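You operate a simulated robot arm through the tools that you are given. There is no shell and no other tool. Be economical: measure what you need, move in short steps, check, and stop when the job is done.

You run a simulated two-armed robot. Do the job below in one go: nothing can be reset, and whatever is moved stays where it is left.

JOB
Fetch the pin from the top of the middle bench and stand it on the handle end of the flat trolley. Put the grey cover from the top of the middle bench on the top of the small bench and the green cover on the top of the long box. Put the cloth on the top of the middle bench away on the top of the long bench. Take the lid off the can on the top of the middle bench and lay it down there. Put the 40 mm brass bush from the top of the middle bench on the top of the narrow trolley. Take the bush with the smallest size on its label from the top of the middle bench and put it on the shelf of the narrow trolley. Put one of the bearings from the top of the middle bench on the shelf of the narrow trolley. The order is free. Set down upright: pin.

Only the result counts: the job must be done as asked and must still hold three seconds after the hand-in. Knocking over, shifting, dropping, spilling or breaking anything else fails it. A push-on lid holds only when it is set on centred and level and pressed home; a screw cap is set on level and turned clockwise until tight. Flat cloth is picked up by pressing the open fingertips on it (5 to 10 N) and closing them slowly along it; thin cloth reads only 2 to 8 mm in the jaws.

ROBOT AND FRAMES
Two 6-joint arms with two-finger parallel grippers on one trunk, on a base that drives. Base frame: it is fixed to the floor where the robot stands at the start and does not move with it; the origin is under the middle of the robot, x ahead of it, y to its left, z up. Units: mm, degrees, N and s.
The left shoulder is at the start at [60, 187, 1172], the right one opposite. With the tool pointing down near the work surface each hand reaches from about 260 to 620 mm from the robot's upright axis, wherever it stands, measured 20 degrees to its own side. Places, roughly: bearing (6x6x2 cm) [500, -1000, 900]; brass bush [1250, 1000, 1000]; can [1250, 750, 1000]; cloth (7x9x3 cm) [1200, 200, 900]; handle end of the flat trolley [-1700, -1200, 700]; pin (3x3x8 cm) [500, 200, 900]; shelf of the narrow trolley [2900, 1500, 300]; top of the long bench [7000, -600, 900]; top of the long box [3300, -200, 600]; top of the narrow trolley [2900, 1500, 900]; top of the small bench [2100, 4700, 900]. Payload 1.57 kg a hand.
Tool frame (each hand has its own): the origin (TCP) lies between the finger pads and is the grasp point; the fingertips stand 30 mm ahead of it; z points along the fingers, y is the line along which they close. Largest opening 110 mm; finger width 24, thickness 12; the body of the gripper, 48 by 112 mm, starts 78 mm behind the TCP.
Orientation is told as [roll, pitch, yaw] about the base's x, y, z axes, in that order, counted from this pose: with the fingers straight down and closing along the base's y, the tool's x points along the base's -x, its y along +y and its z along -z.

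CONTROLS
- The arms move only by the tool jog_arm. It takes "left_increments", "right_increments" or both (then of equal length, played together; a hand with none holds still); each is a list of rows, each a list of 7 numbers: the turn, a rotation vector about the base's x, y, z in units of 120 degrees (1.0 is 120 degrees), then the shift along the base's x, y, z in units of 250 mm (1.0 is 250 mm), then the gripper command, from -1 (fully open) to 1 (shut), values between in proportion. In form: [[rx, ry, rz, tx, ty, tz, claw], ...]. A call has 1 to 20 rows; each row is the pose to reach, as a shift and turn from the pose commanded when the call began. A call with a number of a shift or a turn outside -1 to 1 is refused whole. Rows are played at 5 a second. More than 50 mm and 8.6 degrees between two rows, or a gripper value outside its range, and nothing of the call is played. A pose out of reach is approached as far as the arm can. The call stops where the force on the tool passes 40 N (or 10 N more than at its start, if that is more) or the arm is blocked; 0.2 s more then pass. The fingers move at their own pace (about 153 mm/s each) and stop on an object; they squeeze with about 21 N. The grip force told is the motor's: it shows also when the fingers shut on nothing. Time passes only in rows, and 0.2 s behind the last, so rows that repeat a pose let the fingers close. The reply holds the time, the measured pose of the TCP, the force on the tool along the base axes, the opening and the grip force, in the units named above and with some noise, with the torque about the TCP (base axes, N m) and any sound that the robot's microphone picked up.
- Cameras (640 x 400 px; columns grow to the right, rows downward): "scene" is now at [11.2, -5.8, 1706.2]; the picture's right is [-0.07, -1.00, 0.00], its down [-0.82, 0.06, -0.57] and it looks along [0.57, -0.04, -0.82] (base axes); focal length 271 px, centre (320, 200). "left" rides on the left gripper at [70, -16, -141] in its tool frame; the picture's right is [0.23, 0.97, 0.00], its down [-0.86, 0.20, -0.48] and it looks along [-0.47, 0.11, 0.88] (tool axes); focal length 222 px, centre (320, 200). "right" rides on the right gripper at [70, 16, -141] in its tool frame; the picture's right is [-0.23, 0.97, 0.00], its down [-0.86, -0.20, -0.48] and it looks along [-0.47, -0.11, 0.88] (tool axes); focal length 222 px, centre (320, 200). There is no depth. A picture from a camera that has moved, and an enlarged one, comes with that camera's place and axes in the base frame and with its lens.
- camera(camera): a new picture of that camera. It takes no simulated time.
- lift_body(by): slides the trunk up (or, below 0, down) by that many mm; the arms and the scene camera ride with it, the base frame stays. It gives what a move gives, with no picture.
- roll_base(legs): drives the robot by 1 to 6 legs, each [ahead, left, turn to the left] in mm, mm and degrees, along the robot's own axes; the way and the turn of a leg run together, so that a leg with both is an arc; at most 1500 mm and 180 degrees a leg. The arms and the cameras ride along, it lands a little off, and it stops where it bumps. It gives what a move gives.
- pan_tilt(pan, tilt): turns the head with the scene camera to pan (to the left, within 86 degrees either way) and tilt (down, from -29 to 69), counted from straight ahead of the robot. It gives what a move gives.
- close_up(camera, box): a new picture of the part [left, top, right, bottom] of that camera's present view, enlarged. It takes no simulated time.
- job_done(): hands the job in; it is judged then, once.

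Go step by step. Nothing tells you exact positions but the pictures and the camera data: compare them with the known pose of the tool, close in by small moves and look again before you grip or let go. The budget is 217 turns and 208 pictures, counting those below and the enlarged ones. Unless the task says otherwise, let go and move clear before handing in.

The tools are called after "Request:" as a command line: name --argument value ..., lists and objects as JSON in quotes. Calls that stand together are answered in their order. jog_arm: Moves the arms, as the interface text tells. Its arguments: {"type":"object","properties":{"left_increments":{"type":"array"},"right_increments":{"type":"array"}},"required":[]} The other tools are called the same way: lift_body (by) slides the trunk up or down; roll_base (legs) drives the base; pan_tilt (pan, tilt) turns the head that bears the scene camera; camera (camera) takes a picture; close_up (camera, box) takes an enlarged picture of a part of a camera's view; job_done () hands the job in.

At the start:

```text
clock: 0.0
left_position: [404.4, 387.8, 1110.1]
left_ee_rot: [0.1, -0.2, 0.0]
left_contact_force: [0.9, 0.4, 0.0]
left_wrist_torque: [-0.01, -0.01, 0.01]
left_width: 110.1
left_gripper_force: 0.1
right_position: [475.3, -82.6, 1210.0]
right_ee_rot: [-0.1, 0.0, 0.0]
right_contact_force: [0.2, 0.0, 0.3]
right_wrist_torque: [0.0, -0.01, 0.01]
right_width: 110.1
right_gripper_force: 0.1
trunk travel left (down, up): [-800.0, 190.0]
robot x, y, heading: [-1.3, 2.2, -0.1]
head pan, tilt: [-4.0, 54.9]
```

scene: 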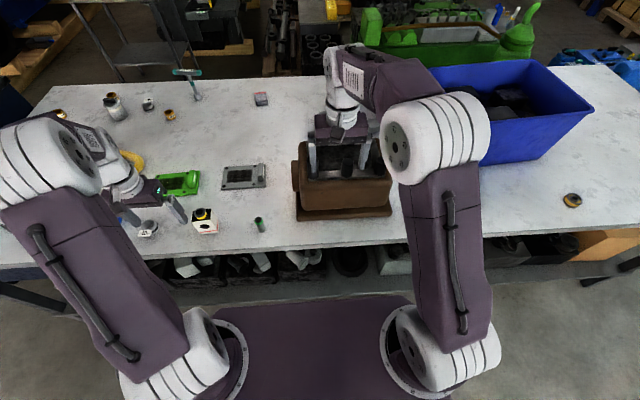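
right: 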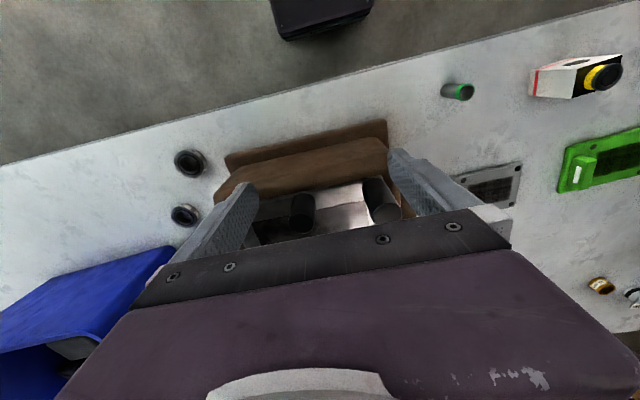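
left: 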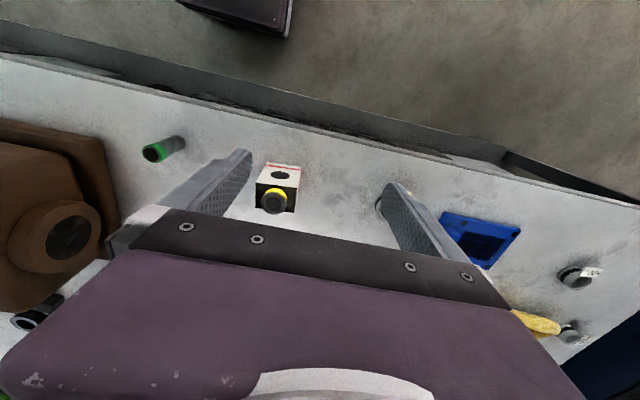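

I see the middle bench ahead with covers, bushes, can, cloth and pin. First I look closer at the pieces on the bench.

Request:
close_up --camera "scene" --box '[20, 60, 300, 240]'

Request:
close_up --camera "left" --box '[420, 180, 640, 400]'

Request:
pan_tilt --pan 30 --tilt 35

```text
2.22 times, centred on (160, 150) of scene
camera zoom: at [11.2, -5.8, 1706.2], right [-0.07, -1.0, 0.0], down [-0.82, 0.06, -0.57], along [0.57, -0.04, -0.82], focal length 601 px, centre (676, 311)
```

zoom: 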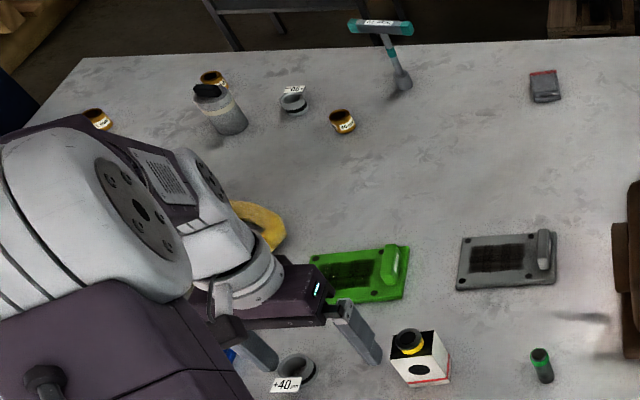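

```text
1.82 times, centred on (530, 290) of left
camera zoom: at [334.6, 371.0, 1252.5], right [-0.23, 0.97, 0.0], down [0.85, 0.2, 0.48], along [0.47, 0.11, -0.88], focal length 404 px, centre (-62, 36)
```

zoom: 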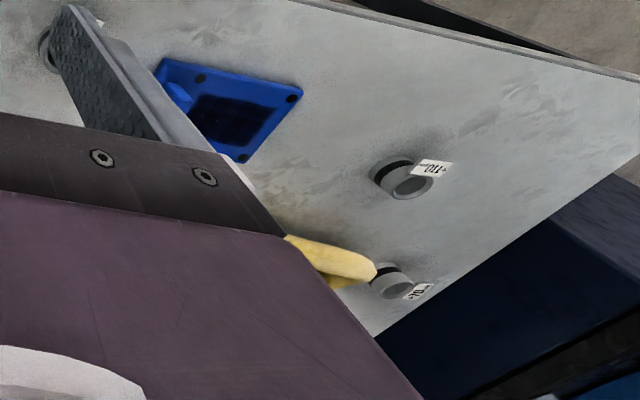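

```text
clock: 1.0
left_position: [403.6, 388.1, 1112.4]
left_ee_rot: [0.0, -0.1, -0.1]
left_contact_force: [0.4, -0.2, -0.4]
left_wrist_torque: [0.0, -0.02, -0.01]
left_width: 109.8
left_gripper_force: 0.0
right_position: [475.9, -83.3, 1210.0]
right_ee_rot: [0.0, 0.0, 0.0]
right_contact_force: [0.6, 0.6, -1.0]
right_wrist_torque: [-0.03, 0.0, 0.0]
right_width: 110.2
right_gripper_force: 0.2
trunk travel left (down, up): [-800.0, 190.0]
robot x, y, heading: [0.6, 2.8, -0.2]
head pan, tilt: [30.0, 35.0]
```

Several bushes carry labels (40, 110, 70 …). I look around over the rest of the site.

Request:
camera --camera "scene"

Request:
pan_tilt --pan 0 --tilt 10

Request:
camera --camera "scene"

Request:
pan_tilt --pan 70 --tilt 20

Request:
camera --camera "scene"

Request:
pan_tilt --pan -70 --tilt 25

Request:
camera --camera "scene"

```text
202 pictures are left
camera scene: at [15.4, 43.1, 1734.3], right [0.5, -0.87, 0.0], down [-0.5, -0.29, -0.82], along [0.71, 0.41, -0.57], focal length 271 px, centre (320, 200)
```

scene: 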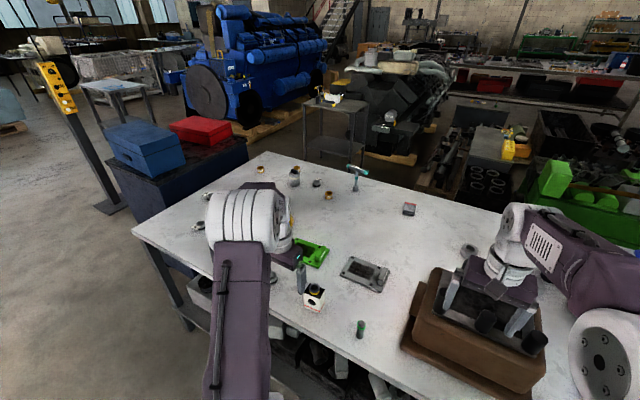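

```text
clock: 1.9
left_position: [404.1, 388.2, 1111.4]
left_ee_rot: [0.1, -0.1, 0.0]
left_contact_force: [-0.4, -0.1, -0.3]
left_wrist_torque: [0.02, 0.01, 0.01]
left_width: 110.2
left_gripper_force: 0.0
right_position: [475.1, -82.2, 1210.2]
right_ee_rot: [0.0, 0.0, 0.0]
right_contact_force: [0.0, -0.2, -0.2]
right_wrist_torque: [-0.03, 0.0, 0.02]
right_width: 109.8
right_gripper_force: 0.1
trunk travel left (down, up): [-800.0, 190.0]
robot x, y, heading: [0.0, 0.2, -0.0]
head pan, tilt: [0.0, 10.0]
```

```text
201 pictures are left
camera scene: at [32.0, -0.5, 1774.4], right [0.0, -1.0, 0.0], down [-0.17, 0.0, -0.98], along [0.98, 0.0, -0.17], focal length 271 px, centre (320, 200)
```

scene: 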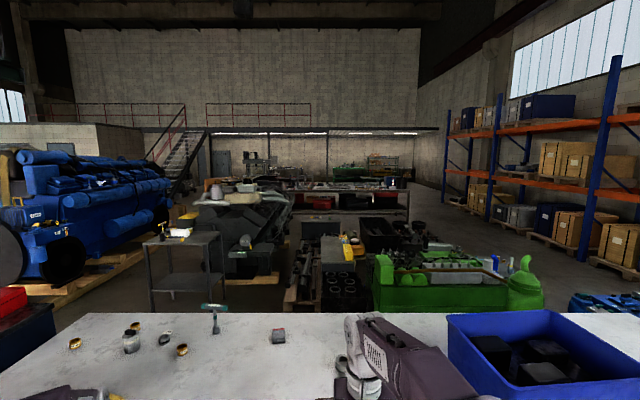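

```text
clock: 3.4
left_position: [404.7, 387.2, 1111.6]
left_ee_rot: [0.1, -0.2, 0.1]
left_contact_force: [0.0, -0.8, -0.4]
left_wrist_torque: [0.01, 0.0, -0.01]
left_width: 109.9
left_gripper_force: 0.1
right_position: [474.5, -82.0, 1210.0]
right_ee_rot: [0.0, -0.1, 0.0]
right_contact_force: [-0.2, 0.4, 0.1]
right_wrist_torque: [-0.01, 0.01, 0.01]
right_width: 110.1
right_gripper_force: 0.0
trunk travel left (down, up): [-800.0, 190.0]
robot x, y, heading: [0.7, -4.4, -0.1]
head pan, tilt: [70.0, 20.0]
```

```text
200 pictures are left
camera scene: at [-28.9, 86.8, 1758.2], right [0.94, -0.34, 0.0], down [-0.12, -0.32, -0.94], along [0.32, 0.88, -0.34], focal length 271 px, centre (320, 200)
```

scene: 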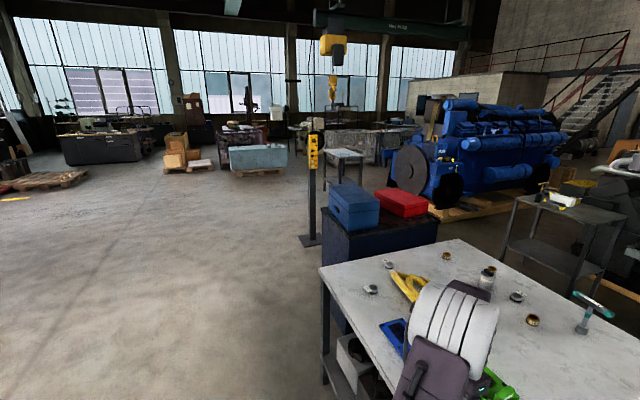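

```text
clock: 5.6
left_position: [403.8, 387.2, 1111.0]
left_ee_rot: [0.1, -0.1, -0.1]
left_contact_force: [0.1, 0.0, 0.6]
left_wrist_torque: [0.01, -0.02, -0.03]
left_width: 109.8
left_gripper_force: 0.1
right_position: [473.8, -83.3, 1210.0]
right_ee_rot: [-0.1, 0.1, -0.2]
right_contact_force: [-0.8, 0.8, -0.9]
right_wrist_torque: [0.0, 0.01, 0.01]
right_width: 110.1
right_gripper_force: 0.1
trunk travel left (down, up): [-800.0, 190.0]
robot x, y, heading: [0.6, -0.8, 0.1]
head pan, tilt: [-70.0, 25.0]
```

```text
199 pictures are left
camera scene: at [-29.3, -87.3, 1750.1], right [-0.94, -0.34, 0.0], down [-0.14, 0.4, -0.91], along [0.31, -0.85, -0.42], focal length 271 px, centre (320, 200)
```

scene: 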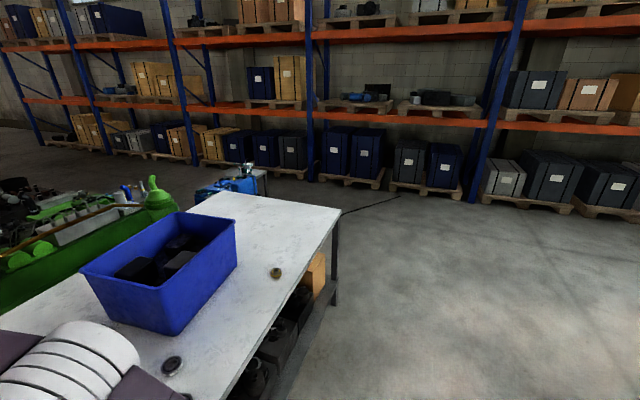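

Request:
close_up --camera "scene" --box '[240, 250, 310, 294]'

Request:
close_up --camera "scene" --box '[130, 340, 226, 400]'

Request:
close_up --camera "right" --box '[140, 130, 300, 230]'

Request:
pan_tilt --pan -86 --tilt 10

Request:
camera --camera "scene"

```text
9.09 times, centred on (275, 272) of scene
camera zoom: at [-29.3, -87.3, 1750.1], right [-0.94, -0.34, 0.0], down [-0.14, 0.4, -0.91], along [0.31, -0.85, -0.42], focal length 2460 px, centre (729, -454)
```

zoom: 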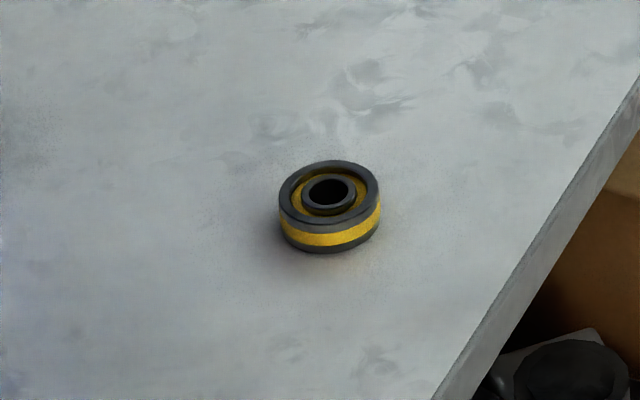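

```text
6.67 times, centred on (178, 370) of scene
camera zoom: at [-29.3, -87.3, 1750.1], right [-0.94, -0.34, 0.0], down [-0.14, 0.4, -0.91], along [0.31, -0.85, -0.42], focal length 1804 px, centre (1267, -933)
```

zoom: 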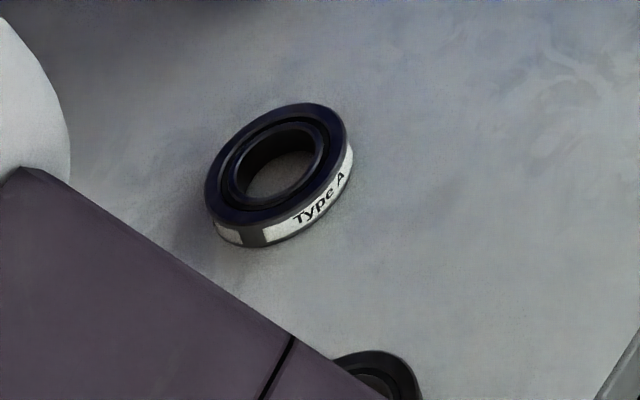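

```text
4.00 times, centred on (220, 180) of right
camera zoom: at [406.3, -64.5, 1350.3], right [0.23, 0.97, 0.0], down [0.86, -0.2, 0.48], along [0.47, -0.11, -0.88], focal length 888 px, centre (720, 280)
```

zoom: 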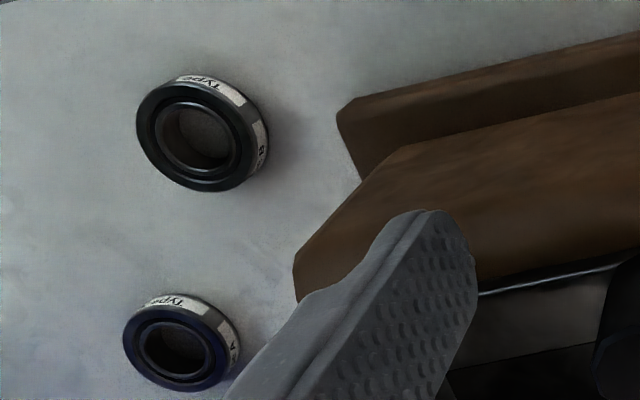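

```text
clock: 6.4
left_position: [404.6, 387.8, 1110.7]
left_ee_rot: [0.1, -0.1, 0.0]
left_contact_force: [-0.2, 0.1, -0.5]
left_wrist_torque: [0.03, -0.01, 0.0]
left_width: 110.1
left_gripper_force: 0.1
right_position: [475.8, -82.7, 1210.7]
right_ee_rot: [0.1, -0.1, 0.0]
right_contact_force: [0.5, 1.0, 0.0]
right_wrist_torque: [0.01, 0.0, -0.04]
right_width: 110.1
right_gripper_force: 0.1
trunk travel left (down, up): [-800.0, 190.0]
robot x, y, heading: [-0.3, 1.8, -0.0]
head pan, tilt: [-85.9, 10.0]
```

```text
195 pictures are left
camera scene: at [-54.2, -93.4, 1774.4], right [-1.0, -0.07, 0.0], down [-0.01, 0.17, -0.98], along [0.07, -0.98, -0.17], focal length 271 px, centre (320, 200)
```

scene: 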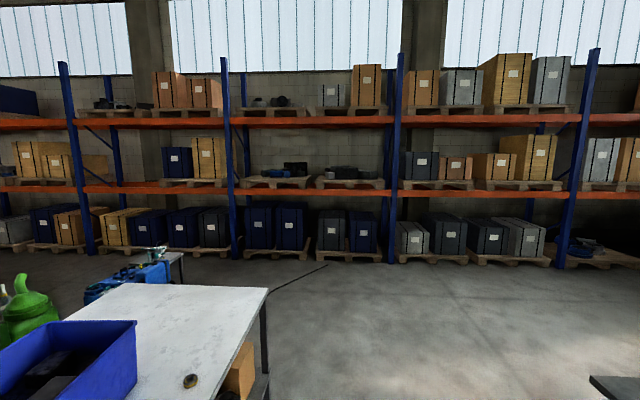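

The yellow-banded bearing sits near (535, -990); the pin stands near (474, 166). The bench covers x 400–1400, y -1740–1310. First I move the left hand over the pin.

Request:
jog_arm --left_increments '[[0, 0, 0, 0.06, -0.18, 0, -0.3], [0, 0, 0, 0.12, -0.36, 0, -0.3], [0, 0, 0, 0.18, -0.54, 0, -0.3], [0, 0, 0, 0.24, -0.72, 0, -0.3], [0, 0, 0, 0.28, -0.888, 0, -0.3], [0, 0, 0, 0.28, -0.888, 0, -0.3]]'

Request:
camera --camera "left"

Request:
pan_tilt --pan 0 --tilt 60

Request:
camera --camera "scene"

```text
clock: 7.8
left_position: [475.5, 167.2, 1109.3]
left_ee_rot: [0.2, -0.1, 0.0]
left_contact_force: [-0.3, 0.5, 0.6]
left_wrist_torque: [0.01, -0.01, 0.01]
left_width: 71.4
left_gripper_force: 0.2
right_position: [473.8, -82.7, 1210.3]
right_ee_rot: [0.0, 0.0, 0.0]
right_contact_force: [1.1, 0.3, 0.1]
right_wrist_torque: [0.01, 0.0, 0.01]
right_width: 110.0
right_gripper_force: 0.0
trunk travel left (down, up): [-800.0, 190.0]
robot x, y, heading: [-1.3, 1.4, -0.1]
head pan, tilt: [-85.9, 10.0]
```

```text
194 pictures are left
camera left: at [404.7, 150.1, 1251.9], right [-0.23, 0.97, 0.0], down [0.85, 0.2, 0.48], along [0.47, 0.11, -0.88], focal length 222 px, centre (320, 200)
```

left: 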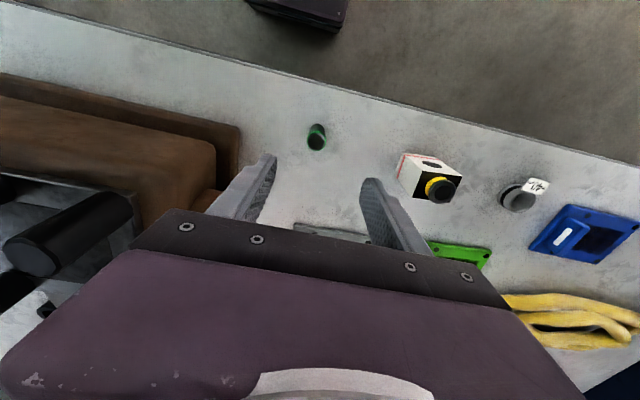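

```text
clock: 9.4
left_position: [474.8, 165.0, 1110.7]
left_ee_rot: [0.1, -0.1, -0.1]
left_contact_force: [0.4, 0.7, -0.3]
left_wrist_torque: [0.01, 0.01, -0.04]
left_width: 71.4
left_gripper_force: 0.0
right_position: [475.7, -83.1, 1208.9]
right_ee_rot: [0.1, 0.0, 0.0]
right_contact_force: [-0.2, 0.1, -0.3]
right_wrist_torque: [-0.01, 0.0, 0.0]
right_width: 109.9
right_gripper_force: 0.0
trunk travel left (down, up): [-800.0, 190.0]
robot x, y, heading: [3.2, -1.8, 0.0]
head pan, tilt: [0.0, 60.0]
```

```text
193 pictures are left
camera scene: at [5.9, -1.0, 1700.0], right [0.0, -1.0, 0.0], down [-0.87, 0.0, -0.5], along [0.5, 0.0, -0.87], focal length 271 px, centre (320, 200)
```

scene: 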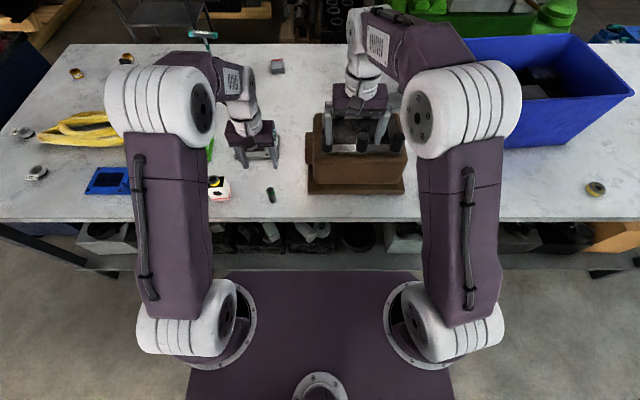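

The pin lies almost straight below the left hand, at about (481, 163). I lower to it and close.

Request:
jog_arm --left_increments '[[0, 0, 0, 0.02, -0.01, -0.18, -0.3], [0, 0, 0, 0.024, -0.01, -0.36, -0.3], [0, 0, 0, 0.024, -0.01, -0.52, -0.3], [0, 0, 0, 0.024, -0.01, -0.64, -0.3], [0, 0, 0, 0.024, -0.01, -0.64, -0.3]]'

Request:
camera --camera "left"

```text
clock: 10.6
left_position: [480.4, 163.6, 950.5]
left_ee_rot: [0.1, -0.1, 0.0]
left_contact_force: [0.2, -0.3, -0.1]
left_wrist_torque: [0.0, -0.01, 0.0]
left_width: 71.4
left_gripper_force: 0.1
right_position: [475.1, -82.4, 1211.6]
right_ee_rot: [0.1, 0.0, -0.1]
right_contact_force: [-1.1, -0.3, 0.8]
right_wrist_torque: [-0.02, 0.01, 0.01]
right_width: 109.7
right_gripper_force: 0.1
trunk travel left (down, up): [-800.0, 190.0]
robot x, y, heading: [-0.5, 2.0, -0.4]
head pan, tilt: [0.0, 60.0]
```

```text
192 pictures are left
camera left: at [410.2, 146.8, 1091.8], right [-0.23, 0.97, 0.0], down [0.85, 0.2, 0.48], along [0.47, 0.11, -0.88], focal length 222 px, centre (320, 200)
```

left: 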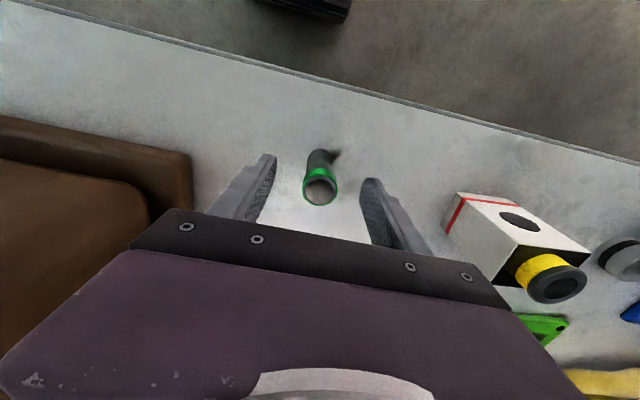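

Request:
jog_arm --left_increments '[[0, 0, 0, -0.016, 0, -0.1, -0.3], [0, 0, 0, -0.02, 0, -0.1, 1], [0, 0, 0, -0.02, 0, -0.1, 1], [0, 0, 0, -0.02, 0, -0.1, 1], [0, 0, 0, -0.02, 0, -0.1, 1]]'

Request:
camera --camera "left"

```text
clock: 11.8
left_position: [475.1, 163.1, 925.8]
left_ee_rot: [0.2, -0.1, 0.1]
left_contact_force: [0.5, -0.8, -1.3]
left_wrist_torque: [0.0, 0.01, 0.0]
left_width: 23.1
left_gripper_force: 21.0
right_position: [473.8, -82.5, 1209.9]
right_ee_rot: [0.1, -0.1, -0.1]
right_contact_force: [0.2, 0.3, 1.1]
right_wrist_torque: [-0.01, 0.02, 0.0]
right_width: 110.0
right_gripper_force: 0.2
trunk travel left (down, up): [-800.0, 190.0]
robot x, y, heading: [0.1, 0.0, -0.2]
head pan, tilt: [0.0, 60.0]
```

```text
191 pictures are left
camera left: at [405.2, 146.9, 1067.2], right [-0.23, 0.97, 0.0], down [0.85, 0.2, 0.48], along [0.47, 0.11, -0.88], focal length 222 px, centre (320, 200)
```

left: 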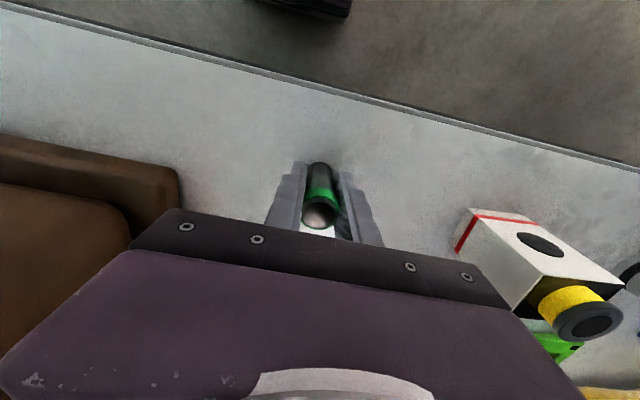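

Pin gripped. I lift it, pull both hands in and slide right along the bench towards the bearing.

Request:
jog_arm --left_increments '[[0, 0, 0, 0, 0, 0.18, 1], [0, 0, 0, 0, 0, 0.36, 1], [0, 0, 0, 0, 0, 0.54, 1], [0, 0, 0, 0, 0, 0.72, 1], [0, 0, 0, -0.12, 0.12, 0.72, 1], [0, 0, 0, -0.24, 0.24, 0.72, 1], [0, 0, 0, -0.36, 0.3, 0.72, 1], [0, 0, 0, -0.5, 0.3, 0.72, 1]]' --right_increments '[[0, 0, 0, 0, 0, 0, -1], [0, 0, 0, 0, 0, 0, -1], [0, 0, 0, 0, 0, 0, -1], [0, 0, 0, 0, 0, 0, -1], [0, 0, 0, -0.12, -0.12, 0, -1], [0, 0, 0, -0.24, -0.24, 0, -1], [0, 0, 0, -0.36, -0.36, 0, -1], [0, 0, 0, -0.44, -0.44, 0, -0.6]]'

Request:
roll_base --legs '[[0, -796, 0]]'

Request:
camera --camera "right"

Request:
camera --camera "scene"

```text
clock: 13.6
left_position: [347.0, 236.8, 1106.9]
left_ee_rot: [0.1, -0.3, 0.0]
left_contact_force: [0.1, 0.7, -1.4]
left_wrist_torque: [0.01, -0.02, -0.02]
left_width: 23.1
left_gripper_force: 21.1
right_position: [361.1, -193.0, 1211.2]
right_ee_rot: [0.0, 0.0, 0.1]
right_contact_force: [-0.3, -0.1, -0.8]
right_wrist_torque: [0.04, -0.02, 0.0]
right_width: 88.0
right_gripper_force: 0.1
trunk travel left (down, up): [-800.0, 190.0]
robot x, y, heading: [0.6, -0.2, -0.1]
head pan, tilt: [0.0, 60.0]
```

```text
clock: 17.9
left_position: [350.1, -555.7, 1105.0]
left_ee_rot: [0.1, -0.1, 0.3]
left_contact_force: [-0.5, 0.8, -3.1]
left_wrist_torque: [0.0, 0.02, 0.01]
left_width: 23.1
left_gripper_force: 21.2
right_position: [366.9, -985.5, 1209.8]
right_ee_rot: [0.0, -0.1, 0.3]
right_contact_force: [-0.5, 1.0, 0.0]
right_wrist_torque: [-0.01, 0.01, 0.03]
right_width: 87.9
right_gripper_force: 0.0
trunk travel left (down, up): [-800.0, 190.0]
robot x, y, heading: [1.1, -794.8, 0.2]
head pan, tilt: [0.0, 60.0]
```

```text
190 pictures are left
camera right: at [297.5, -967.6, 1350.5], right [0.22, 0.97, 0.0], down [0.86, -0.2, 0.48], along [0.47, -0.11, -0.88], focal length 222 px, centre (320, 200)
```

right: 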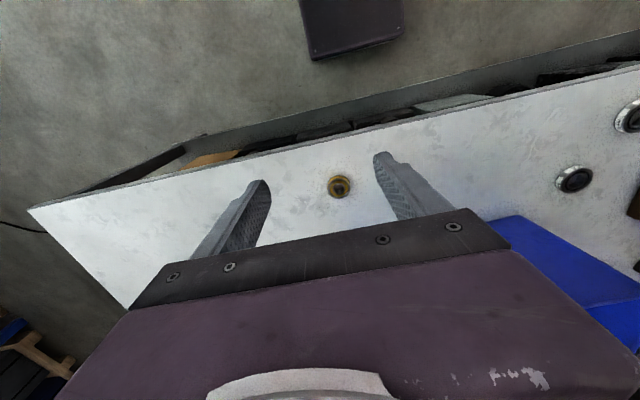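

```text
189 pictures are left
camera scene: at [7.4, -794.9, 1700.0], right [0.0, -1.0, 0.0], down [-0.87, 0.0, -0.5], along [0.5, 0.0, -0.87], focal length 271 px, centre (320, 200)
```

scene: 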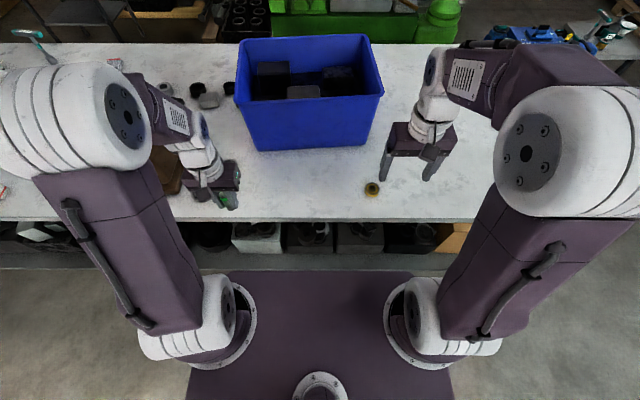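

Bearing at about (516, -974). I move the right hand over it and down.

Request:
jog_arm --right_increments '[[0, 0, 0, 0.15, 0.02, -0.1, -0.6], [0, 0, 0, 0.3, 0.04, -0.2, -0.6], [0, 0, 0, 0.45, 0.045, -0.3, -0.6], [0, 0, 0, 0.6, 0.045, -0.42, -0.6], [0, 0, 0, 0.6, 0.045, -0.6, -0.6], [0, 0, 0, 0.6, 0.045, -0.78, -0.6], [0, 0, 0, 0.6, 0.045, -0.96, -0.6], [0, 0, 0, 0.6, 0.045, -0.96, -0.6]]'

Request:
camera --camera "right"

```text
clock: 19.6
left_position: [350.0, -556.2, 1105.7]
left_ee_rot: [0.0, -0.1, 0.3]
left_contact_force: [-0.2, 0.6, -1.9]
left_wrist_torque: [-0.01, -0.01, -0.02]
left_width: 22.9
left_gripper_force: 20.8
right_position: [513.8, -973.4, 969.3]
right_ee_rot: [0.1, -0.1, 0.3]
right_contact_force: [-0.3, -0.1, 0.1]
right_wrist_torque: [0.03, -0.01, 0.01]
right_width: 88.0
right_gripper_force: 0.2
trunk travel left (down, up): [-800.0, 190.0]
robot x, y, heading: [1.7, -793.1, 0.1]
head pan, tilt: [0.0, 60.0]
```

```text
188 pictures are left
camera right: at [445.8, -956.2, 1110.1], right [0.22, 0.97, 0.0], down [0.86, -0.2, 0.48], along [0.47, -0.11, -0.88], focal length 222 px, centre (320, 200)
```

right: 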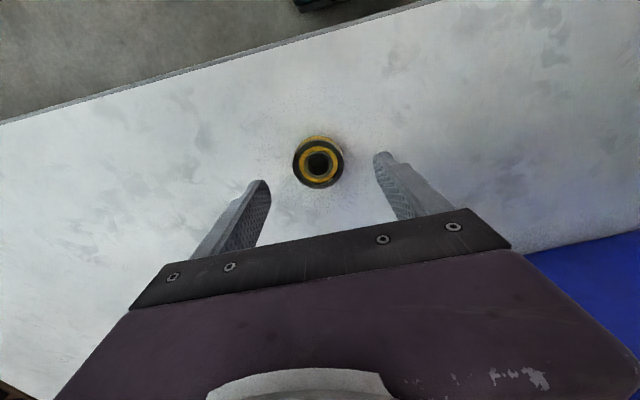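

Request:
jog_arm --right_increments '[[0, 0, 0, 0.005, -0.005, -0.12, -0.6], [0, 0, 0, 0.005, -0.005, -0.222, -0.6], [0, 0, 0, 0.005, -0.005, -0.222, 1], [0, 0, 0, 0.005, -0.005, -0.222, 1], [0, 0, 0, 0.005, -0.005, -0.222, 1], [0, 0, 0, 0.005, -0.005, -0.222, 1]]'

Request:
camera --camera "right"

```text
clock: 21.1
left_position: [350.1, -556.8, 1104.9]
left_ee_rot: [0.1, 0.0, 0.2]
left_contact_force: [0.0, -0.9, -2.1]
left_wrist_torque: [-0.03, 0.06, -0.01]
left_width: 22.9
left_gripper_force: 21.2
right_position: [518.5, -975.1, 913.9]
right_ee_rot: [0.0, 0.1, 0.2]
right_contact_force: [0.4, -0.8, -0.5]
right_wrist_torque: [0.02, 0.05, -0.02]
right_width: 50.9
right_gripper_force: 20.7
trunk travel left (down, up): [-800.0, 190.0]
robot x, y, heading: [2.3, -799.3, 0.2]
head pan, tilt: [0.0, 60.0]
```

```text
187 pictures are left
camera right: at [449.1, -957.4, 1054.9], right [0.22, 0.97, 0.0], down [0.86, -0.2, 0.48], along [0.47, -0.11, -0.88], focal length 222 px, centre (320, 200)
```

right: 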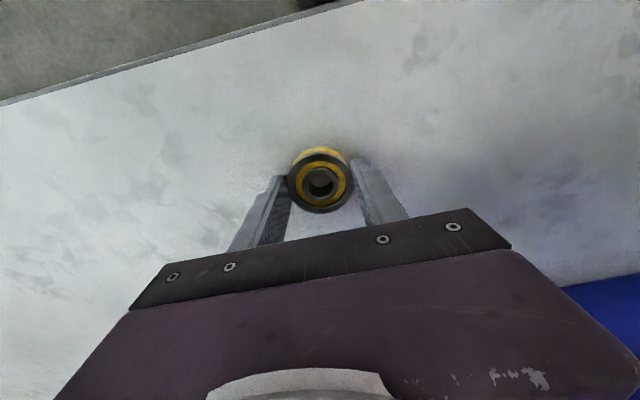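

Bearing held. I lift, retract, back off and turn round to look at the flat trolley.

Request:
jog_arm --right_increments '[[0, 0, 0, 0, 0, 0.18, 1], [0, 0, 0, 0, 0, 0.36, 1], [0, 0, 0, 0, 0, 0.54, 1], [0, 0, 0, -0.1, 0, 0.7, 1], [0, 0, 0, -0.28, 0, 0.76, 1], [0, 0, 0, -0.44, 0, 0.8, 1], [0, 0, 0, -0.58, 0, 0.8, 1]]'

Request:
roll_base --legs '[[-350, 0, 0], [0, 0, 180]]'

Request:
pan_tilt --pan 15 --tilt 35

Request:
camera --camera "scene"

```text
clock: 22.6
left_position: [347.6, -555.8, 1105.6]
left_ee_rot: [0.1, -0.2, 0.3]
left_contact_force: [-0.3, -0.4, -2.2]
left_wrist_torque: [0.0, -0.02, -0.01]
left_width: 23.0
left_gripper_force: 20.7
right_position: [370.5, -975.4, 1113.2]
right_ee_rot: [0.0, 0.0, 0.2]
right_contact_force: [0.2, 0.6, -1.6]
right_wrist_torque: [0.04, -0.01, -0.02]
right_width: 50.8
right_gripper_force: 21.3
trunk travel left (down, up): [-800.0, 190.0]
robot x, y, heading: [-0.8, -799.8, -0.2]
head pan, tilt: [0.0, 60.0]
```

```text
clock: 32.3
left_position: [-694.3, -1040.2, 1105.3]
left_ee_rot: [0.1, -0.2, -178.7]
left_contact_force: [-0.2, -0.3, -1.2]
left_wrist_torque: [0.02, -0.03, -0.01]
left_width: 23.1
left_gripper_force: 21.4
right_position: [-724.0, -621.7, 1115.1]
right_ee_rot: [0.0, -0.1, -178.7]
right_contact_force: [-0.1, -0.5, -2.1]
right_wrist_torque: [0.01, -0.04, 0.0]
right_width: 50.6
right_gripper_force: 21.5
trunk travel left (down, up): [-800.0, 190.0]
robot x, y, heading: [-352.0, -793.0, -178.5]
head pan, tilt: [0.0, 60.0]
```

```text
clock: 33.2
left_position: [-693.3, -1042.1, 1104.7]
left_ee_rot: [0.1, -0.1, -178.8]
left_contact_force: [0.2, 0.8, -2.0]
left_wrist_torque: [-0.02, 0.01, -0.02]
left_width: 23.0
left_gripper_force: 20.5
right_position: [-722.1, -622.5, 1114.5]
right_ee_rot: [0.1, 0.0, -178.9]
right_contact_force: [-0.2, 0.1, -1.0]
right_wrist_torque: [0.01, -0.02, -0.03]
right_width: 50.7
right_gripper_force: 21.1
trunk travel left (down, up): [-800.0, 190.0]
robot x, y, heading: [-351.2, -797.6, -178.8]
head pan, tilt: [15.0, 35.0]
```

```text
186 pictures are left
camera scene: at [-374.9, -820.7, 1734.2], right [-0.28, 0.96, 0.0], down [0.55, 0.16, -0.82], along [-0.79, -0.23, -0.57], focal length 271 px, centre (320, 200)
```

scene: 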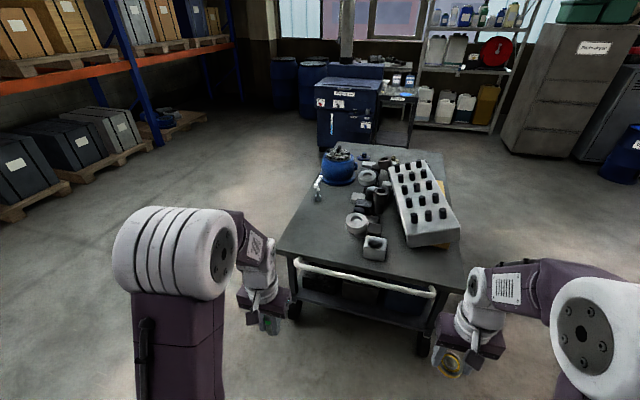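

The flat trolley's handle end faces me; the free spot at its left front matches (-1700, -1200, 700). I drive round to its left long side so the left hand reaches that spot.

Request:
roll_base --legs '[[0, 870, 0], [1139, 0, 0], [0, 0, -91.2]]'

Request:
pan_tilt --pan 10 --tilt 50

Request:
camera --camera "scene"

Request:
camera --camera "left"

```text
clock: 47.1
left_position: [-1708.9, -1335.7, 1106.4]
left_ee_rot: [0.1, 0.1, 89.9]
left_contact_force: [0.7, -0.3, -2.6]
left_wrist_torque: [0.02, 0.01, 0.0]
left_width: 22.9
left_gripper_force: 21.4
right_position: [-1289.3, -1317.2, 1114.2]
right_ee_rot: [0.0, 0.0, 89.9]
right_contact_force: [0.7, 0.0, -2.3]
right_wrist_torque: [-0.02, 0.01, 0.02]
right_width: 50.8
right_gripper_force: 20.6
trunk travel left (down, up): [-800.0, 190.0]
robot x, y, heading: [-1470.0, -1683.2, 89.9]
head pan, tilt: [15.0, 35.0]
```

```text
clock: 47.9
left_position: [-1706.7, -1334.9, 1105.9]
left_ee_rot: [0.0, 0.0, 89.8]
left_contact_force: [0.2, 0.4, -1.4]
left_wrist_torque: [0.01, 0.01, 0.02]
left_width: 22.9
left_gripper_force: 21.2
right_position: [-1287.3, -1316.6, 1114.9]
right_ee_rot: [0.0, 0.0, 89.9]
right_contact_force: [0.0, 0.6, -1.4]
right_wrist_torque: [-0.01, -0.01, 0.02]
right_width: 50.6
right_gripper_force: 21.3
trunk travel left (down, up): [-800.0, 190.0]
robot x, y, heading: [-1471.5, -1684.2, 89.9]
head pan, tilt: [10.0, 50.0]
```

```text
185 pictures are left
camera scene: at [-1485.2, -1670.9, 1712.6], right [0.99, 0.17, 0.0], down [0.13, -0.75, -0.64], along [-0.11, 0.63, -0.77], focal length 271 px, centre (320, 200)
```

scene: 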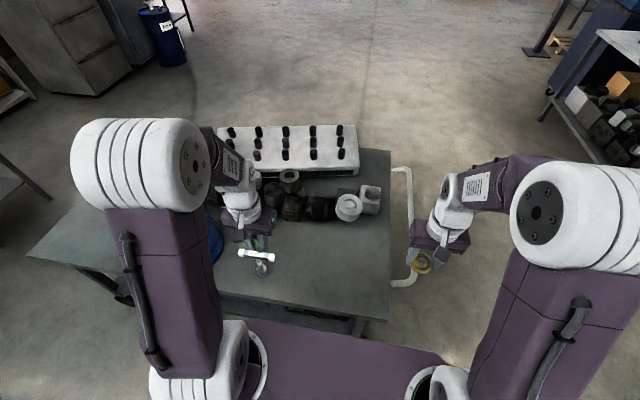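

```text
184 pictures are left
camera left: at [-1691.1, -1406.5, 1247.4], right [-0.97, -0.23, 0.0], down [-0.2, 0.85, 0.48], along [-0.11, 0.47, -0.88], focal length 222 px, centre (320, 200)
```

left: 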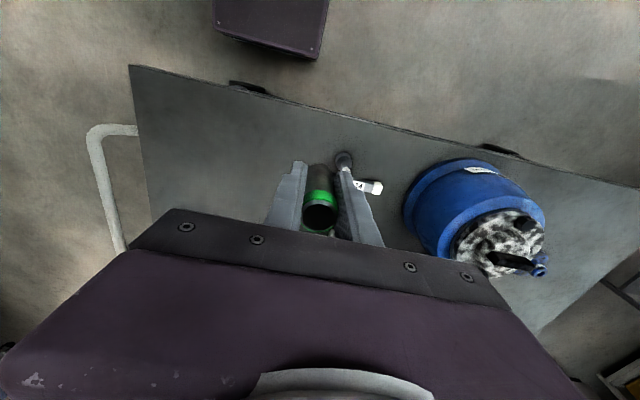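

The tap-like tool stands near (-1810, -1230), so (-1640, -1165) is free. I lower the trunk and bring the pin over that spot.

Request:
lift_body --by -170

Request:
jog_arm --left_increments '[[0, 0, 0, 0.07, 0.17, 0, 1], [0, 0, 0, 0.14, 0.34, 0, 1], [0, 0, 0, 0.21, 0.51, 0, 1], [0, 0, 0, 0.268, 0.68, 0, 1], [0, 0, 0, 0.268, 0.68, -0.18, 1], [0, 0, 0, 0.268, 0.68, -0.36, 1], [0, 0, 0, 0.268, 0.68, -0.52, 1], [0, 0, 0, 0.268, 0.68, -0.52, 1]]'

Request:
camera --camera "left"

Request:
camera --camera "scene"

```text
clock: 49.8
left_position: [-1708.4, -1336.7, 936.3]
left_ee_rot: [0.1, -0.1, 89.9]
left_contact_force: [0.3, 0.3, -1.2]
left_wrist_torque: [-0.01, -0.04, -0.01]
left_width: 22.9
left_gripper_force: 21.1
right_position: [-1287.9, -1315.9, 944.7]
right_ee_rot: [0.0, 0.1, 89.9]
right_contact_force: [0.7, -0.1, -1.5]
right_wrist_torque: [0.04, -0.02, 0.0]
right_width: 50.6
right_gripper_force: 20.9
trunk travel left (down, up): [-630.0, 360.0]
robot x, y, heading: [-1470.0, -1686.0, 90.1]
head pan, tilt: [10.0, 50.0]
```

```text
clock: 51.6
left_position: [-1640.3, -1167.7, 805.5]
left_ee_rot: [0.0, -0.2, 90.0]
left_contact_force: [-0.2, -0.2, -1.7]
left_wrist_torque: [-0.02, 0.0, 0.01]
left_width: 22.9
left_gripper_force: 20.8
right_position: [-1287.4, -1316.7, 944.9]
right_ee_rot: [0.0, -0.1, 89.9]
right_contact_force: [0.5, 0.0, -1.4]
right_wrist_torque: [-0.02, -0.01, 0.02]
right_width: 50.8
right_gripper_force: 20.8
trunk travel left (down, up): [-630.0, 360.0]
robot x, y, heading: [-1468.5, -1691.4, 90.0]
head pan, tilt: [10.0, 50.0]
```

```text
183 pictures are left
camera left: at [-1623.7, -1237.2, 947.1], right [-0.97, -0.23, 0.0], down [-0.2, 0.85, 0.48], along [-0.11, 0.47, -0.88], focal length 222 px, centre (320, 200)
```

left: 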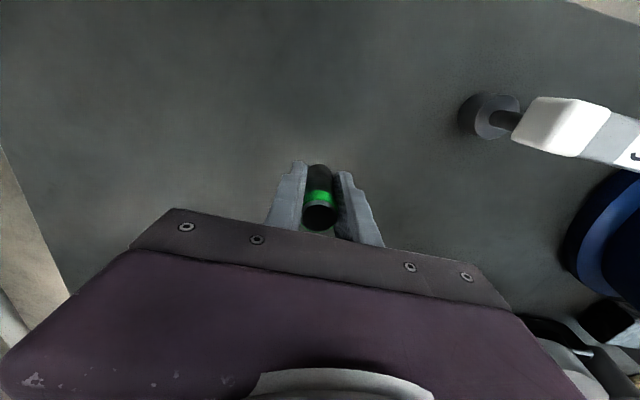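

```text
182 pictures are left
camera scene: at [-1485.1, -1671.7, 1542.6], right [0.99, 0.17, 0.0], down [0.13, -0.75, -0.64], along [-0.11, 0.63, -0.77], focal length 271 px, centre (320, 200)
```

scene: 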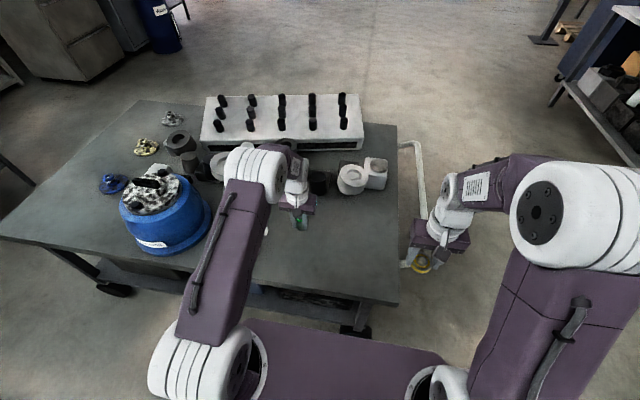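

Request:
jog_arm --left_increments '[[0, 0, 0, 0, 0, -0.12, 1], [0, 0, 0, 0, 0, -0.2, 1], [0, 0, 0, 0, 0, -0.2, 1]]'

Request:
camera --camera "left"

```text
clock: 52.4
left_position: [-1640.2, -1166.3, 755.4]
left_ee_rot: [0.1, 0.0, 89.9]
left_contact_force: [-0.3, 0.3, -2.8]
left_wrist_torque: [-0.02, -0.02, 0.02]
left_width: 22.6
left_gripper_force: 20.7
right_position: [-1288.5, -1316.6, 943.9]
right_ee_rot: [0.0, 0.0, 89.9]
right_contact_force: [0.0, 0.2, -1.7]
right_wrist_torque: [-0.01, -0.01, -0.01]
right_width: 50.6
right_gripper_force: 21.0
trunk travel left (down, up): [-630.0, 360.0]
robot x, y, heading: [-1470.7, -1688.4, 89.9]
head pan, tilt: [10.0, 50.0]
```

```text
181 pictures are left
camera left: at [-1623.8, -1236.0, 897.4], right [-0.97, -0.23, 0.0], down [-0.2, 0.85, 0.48], along [-0.11, 0.47, -0.88], focal length 222 px, centre (320, 200)
```

left: 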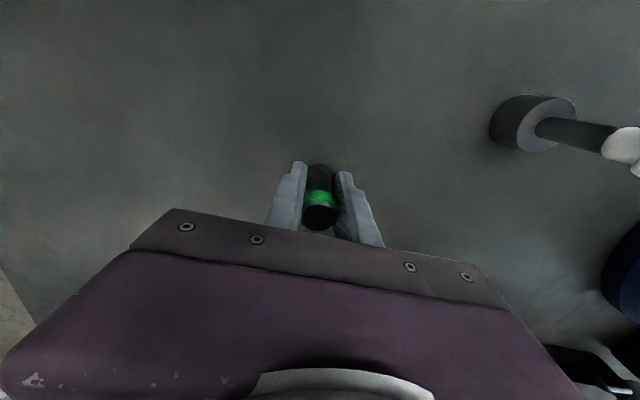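

Request:
jog_arm --left_increments '[[0, 0, 0, 0, 0, -0.012, 1], [0, 0, 0, 0, 0, -0.024, 1], [0, 0, 0, 0, 0, -0.024, 1]]'

Request:
jog_arm --left_increments '[[0, 0, 0, 0, 0, -0.008, 1], [0, 0, 0, 0, 0, -0.016, 1], [0, 0, 0, 0, 0, -0.016, 1]]'

```text
clock: 53.2
left_position: [-1641.8, -1165.3, 750.4]
left_ee_rot: [0.1, -0.1, 89.9]
left_contact_force: [-0.5, -0.1, -1.9]
left_wrist_torque: [-0.03, 0.0, 0.01]
left_width: 23.3
left_gripper_force: 21.1
right_position: [-1289.2, -1316.5, 944.5]
right_ee_rot: [0.0, 0.0, 89.9]
right_contact_force: [-0.7, 0.0, -2.3]
right_wrist_torque: [-0.02, -0.01, 0.01]
right_width: 50.9
right_gripper_force: 20.5
trunk travel left (down, up): [-630.0, 360.0]
robot x, y, heading: [-1474.1, -1688.3, 90.0]
head pan, tilt: [10.0, 50.0]
```

```text
clock: 54.0
left_position: [-1640.7, -1166.3, 745.0]
left_ee_rot: [0.0, 0.1, 90.0]
left_contact_force: [-1.4, 0.1, -1.4]
left_wrist_torque: [-0.01, 0.02, -0.01]
left_width: 23.1
left_gripper_force: 20.8
right_position: [-1288.8, -1316.9, 944.5]
right_ee_rot: [-0.1, 0.0, 89.9]
right_contact_force: [0.0, 0.0, -1.8]
right_wrist_torque: [-0.02, 0.01, -0.01]
right_width: 50.6
right_gripper_force: 20.8
trunk travel left (down, up): [-630.0, 360.0]
robot x, y, heading: [-1471.2, -1684.2, 89.7]
head pan, tilt: [10.0, 50.0]
```

Request:
jog_arm --left_increments '[[0, 0, 0, 0, 0, -0.006, 1], [0, 0, 0, 0, 0, -0.012, 1], [0, 0, 0, 0, 0, -0.012, 1]]'

Request:
jog_arm --left_increments '[[0, 0, 0, 0, 0, -0.006, 1], [0, 0, 0, 0, 0, -0.012, 1], [0, 0, 0, 0, 0, -0.012, 1]]'

Request:
camera --camera "left"

```text
clock: 54.8
left_position: [-1639.3, -1166.3, 744.1]
left_ee_rot: [0.1, -0.4, 89.9]
left_contact_force: [-4.1, 1.5, 19.3]
left_wrist_torque: [0.03, 0.05, 0.0]
left_width: 23.0
left_gripper_force: 21.0
right_position: [-1288.4, -1317.8, 945.2]
right_ee_rot: [0.1, -0.1, 89.9]
right_contact_force: [1.2, 0.2, -1.4]
right_wrist_torque: [0.03, -0.01, -0.01]
right_width: 50.7
right_gripper_force: 21.6
trunk travel left (down, up): [-630.0, 360.0]
robot x, y, heading: [-1472.7, -1686.7, 89.9]
head pan, tilt: [10.0, 50.0]
```

```text
clock: 55.6
left_position: [-1640.3, -1167.4, 740.3]
left_ee_rot: [0.1, -0.3, 89.8]
left_contact_force: [-1.6, 2.0, 18.2]
left_wrist_torque: [0.11, 0.0, -0.02]
left_width: 23.1
left_gripper_force: 20.8
right_position: [-1288.5, -1317.7, 945.3]
right_ee_rot: [-0.1, -0.1, 89.9]
right_contact_force: [-0.8, 0.3, -1.1]
right_wrist_torque: [-0.02, 0.0, -0.03]
right_width: 50.8
right_gripper_force: 20.7
trunk travel left (down, up): [-630.0, 360.0]
robot x, y, heading: [-1469.2, -1685.4, 89.7]
head pan, tilt: [10.0, 50.0]
```

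```text
180 pictures are left
camera left: at [-1623.5, -1237.9, 882.5], right [-0.97, -0.23, 0.0], down [-0.2, 0.85, 0.48], along [-0.11, 0.47, -0.88], focal length 222 px, centre (320, 200)
```

left: 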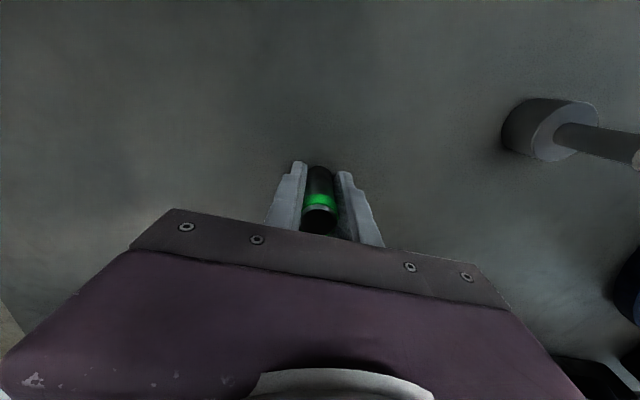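

The pin stands on the trolley (18 N of contact). I open and rise straight up.

Request:
jog_arm --left_increments '[[0, 0, 0, 0, 0, 0.01, 0.5], [0, 0, 0, 0, 0, 0.01, 0.2], [0, 0, 0, 0, 0, 0.01, -0.1], [0, 0, 0, 0, 0, 0.1, -0.1], [0, 0, 0, 0, 0, 0.25, -0.1], [0, 0, 0, 0, 0, 0.42, -0.1], [0, 0, 0, 0, 0, 0.6, -0.1], [0, 0, 0, 0, 0, 0.78, -0.1]]'

Request:
camera --camera "left"

```text
clock: 57.4
left_position: [-1640.2, -1169.0, 935.1]
left_ee_rot: [0.1, -0.1, 89.8]
left_contact_force: [-0.2, 1.1, -0.4]
left_wrist_torque: [-0.01, -0.03, 0.01]
left_width: 60.6
left_gripper_force: 0.1
right_position: [-1287.8, -1317.5, 945.2]
right_ee_rot: [0.1, 0.0, 89.8]
right_contact_force: [0.7, 0.3, -1.5]
right_wrist_torque: [0.0, 0.01, 0.02]
right_width: 50.3
right_gripper_force: 21.1
trunk travel left (down, up): [-630.0, 360.0]
robot x, y, heading: [-1470.5, -1684.9, 89.9]
head pan, tilt: [10.0, 50.0]
```

```text
179 pictures are left
camera left: at [-1623.5, -1237.7, 1075.8], right [-0.97, -0.23, 0.0], down [-0.2, 0.85, 0.48], along [-0.11, 0.47, -0.88], focal length 222 px, centre (320, 200)
```

left: 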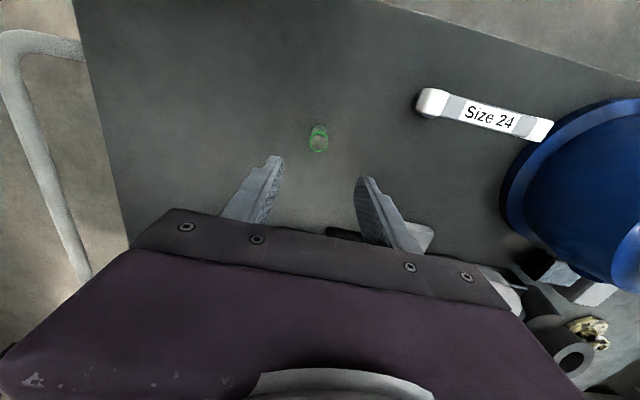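

The pin stands upright on the trolley. I pull the left arm in, raise the trunk, and drive back to the bench near the grey cover.

Request:
jog_arm --left_increments '[[0, 0, 0, -0.07, -0.18, 0, -0.1], [0, 0, 0, -0.14, -0.36, 0, -0.1], [0, 0, 0, -0.21, -0.54, 0, -0.1], [0, 0, 0, -0.28, -0.7, 0, -0.1]]'

Request:
lift_body --by 170

Request:
roll_base --legs '[[0, 0, -90], [1320, 0, 0], [0, 1000, 0], [0, 735, 0]]'

Request:
jog_arm --right_increments '[[0, 0, 0, 0, 0, 0.18, 1], [0, 0, 0, 0, 0, 0.36, 1], [0, 0, 0, -0.06, 0, 0.52, 1]]'

Request:
pan_tilt --pan 10 --tilt 45

Request:
camera --camera "scene"

```text
clock: 58.4
left_position: [-1711.6, -1342.2, 933.9]
left_ee_rot: [0.1, -0.1, 89.9]
left_contact_force: [-0.1, -0.3, -0.6]
left_wrist_torque: [0.03, -0.02, 0.02]
left_width: 60.4
left_gripper_force: 0.0
right_position: [-1287.0, -1318.7, 944.9]
right_ee_rot: [-0.1, -0.2, 89.9]
right_contact_force: [-0.1, -0.2, -0.9]
right_wrist_torque: [0.0, 0.02, 0.03]
right_width: 50.5
right_gripper_force: 21.2
trunk travel left (down, up): [-630.0, 360.0]
robot x, y, heading: [-1473.2, -1684.6, 90.1]
head pan, tilt: [10.0, 50.0]
```

```text
clock: 60.3
left_position: [-1710.6, -1340.6, 1104.0]
left_ee_rot: [0.0, 0.1, 90.0]
left_contact_force: [0.1, 0.3, -0.5]
left_wrist_torque: [0.0, -0.02, -0.05]
left_width: 60.5
left_gripper_force: 0.1
right_position: [-1288.3, -1315.9, 1115.0]
right_ee_rot: [0.0, 0.0, 89.8]
right_contact_force: [-0.5, -0.2, -1.5]
right_wrist_torque: [-0.03, -0.03, 0.01]
right_width: 50.4
right_gripper_force: 20.9
trunk travel left (down, up): [-800.0, 190.0]
robot x, y, heading: [-1476.9, -1689.5, 89.9]
head pan, tilt: [10.0, 50.0]
```

```text
clock: 79.2
left_position: [196.8, 296.8, 1102.9]
left_ee_rot: [0.2, -0.1, 0.4]
left_contact_force: [0.6, -0.7, -0.3]
left_wrist_torque: [0.0, 0.0, -0.02]
left_width: 60.5
left_gripper_force: 0.0
right_position: [223.5, -126.2, 1114.8]
right_ee_rot: [0.0, 0.0, 0.3]
right_contact_force: [0.1, -0.5, -2.0]
right_wrist_torque: [0.01, 0.06, -0.02]
right_width: 50.6
right_gripper_force: 21.1
trunk travel left (down, up): [-800.0, 190.0]
robot x, y, heading: [-149.6, 53.5, 0.5]
head pan, tilt: [10.0, 50.0]
```

```text
clock: 80.0
left_position: [194.1, 298.9, 1102.4]
left_ee_rot: [0.1, -0.1, 0.3]
left_contact_force: [1.1, 0.0, -0.9]
left_wrist_torque: [-0.04, -0.01, 0.01]
left_width: 60.4
left_gripper_force: 0.0
right_position: [208.1, -125.3, 1246.9]
right_ee_rot: [0.0, 0.0, 0.5]
right_contact_force: [-0.2, 0.4, -2.7]
right_wrist_torque: [0.0, -0.04, -0.02]
right_width: 50.6
right_gripper_force: 20.9
trunk travel left (down, up): [-800.0, 190.0]
robot x, y, heading: [-144.0, 55.3, 0.2]
head pan, tilt: [10.0, 50.0]
```

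```text
clock: 80.7
left_position: [195.1, 298.3, 1103.4]
left_ee_rot: [0.1, 0.0, 0.4]
left_contact_force: [0.4, -0.6, -0.5]
left_wrist_torque: [0.02, -0.03, -0.02]
left_width: 60.7
left_gripper_force: 0.1
right_position: [207.9, -123.6, 1246.1]
right_ee_rot: [0.0, 0.0, 0.4]
right_contact_force: [0.1, 0.2, -2.1]
right_wrist_torque: [0.01, 0.04, 0.01]
right_width: 50.6
right_gripper_force: 21.1
trunk travel left (down, up): [-800.0, 190.0]
robot x, y, heading: [-148.2, 55.8, 0.3]
head pan, tilt: [10.0, 45.0]
```

```text
178 pictures are left
camera scene: at [-129.0, 68.3, 1719.5], right [0.18, -0.98, 0.0], down [-0.7, -0.13, -0.71], along [0.7, 0.13, -0.71], focal length 271 px, centre (320, 200)
```

scene: 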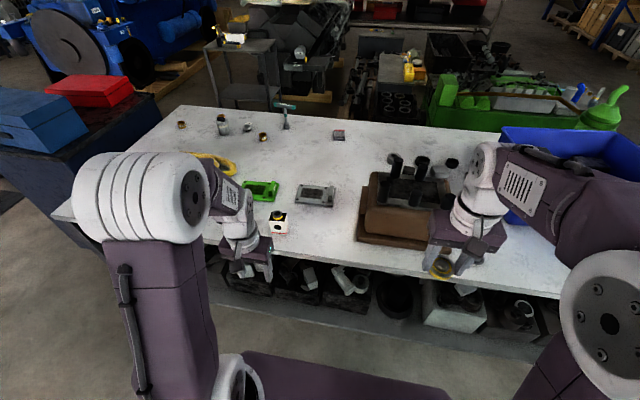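

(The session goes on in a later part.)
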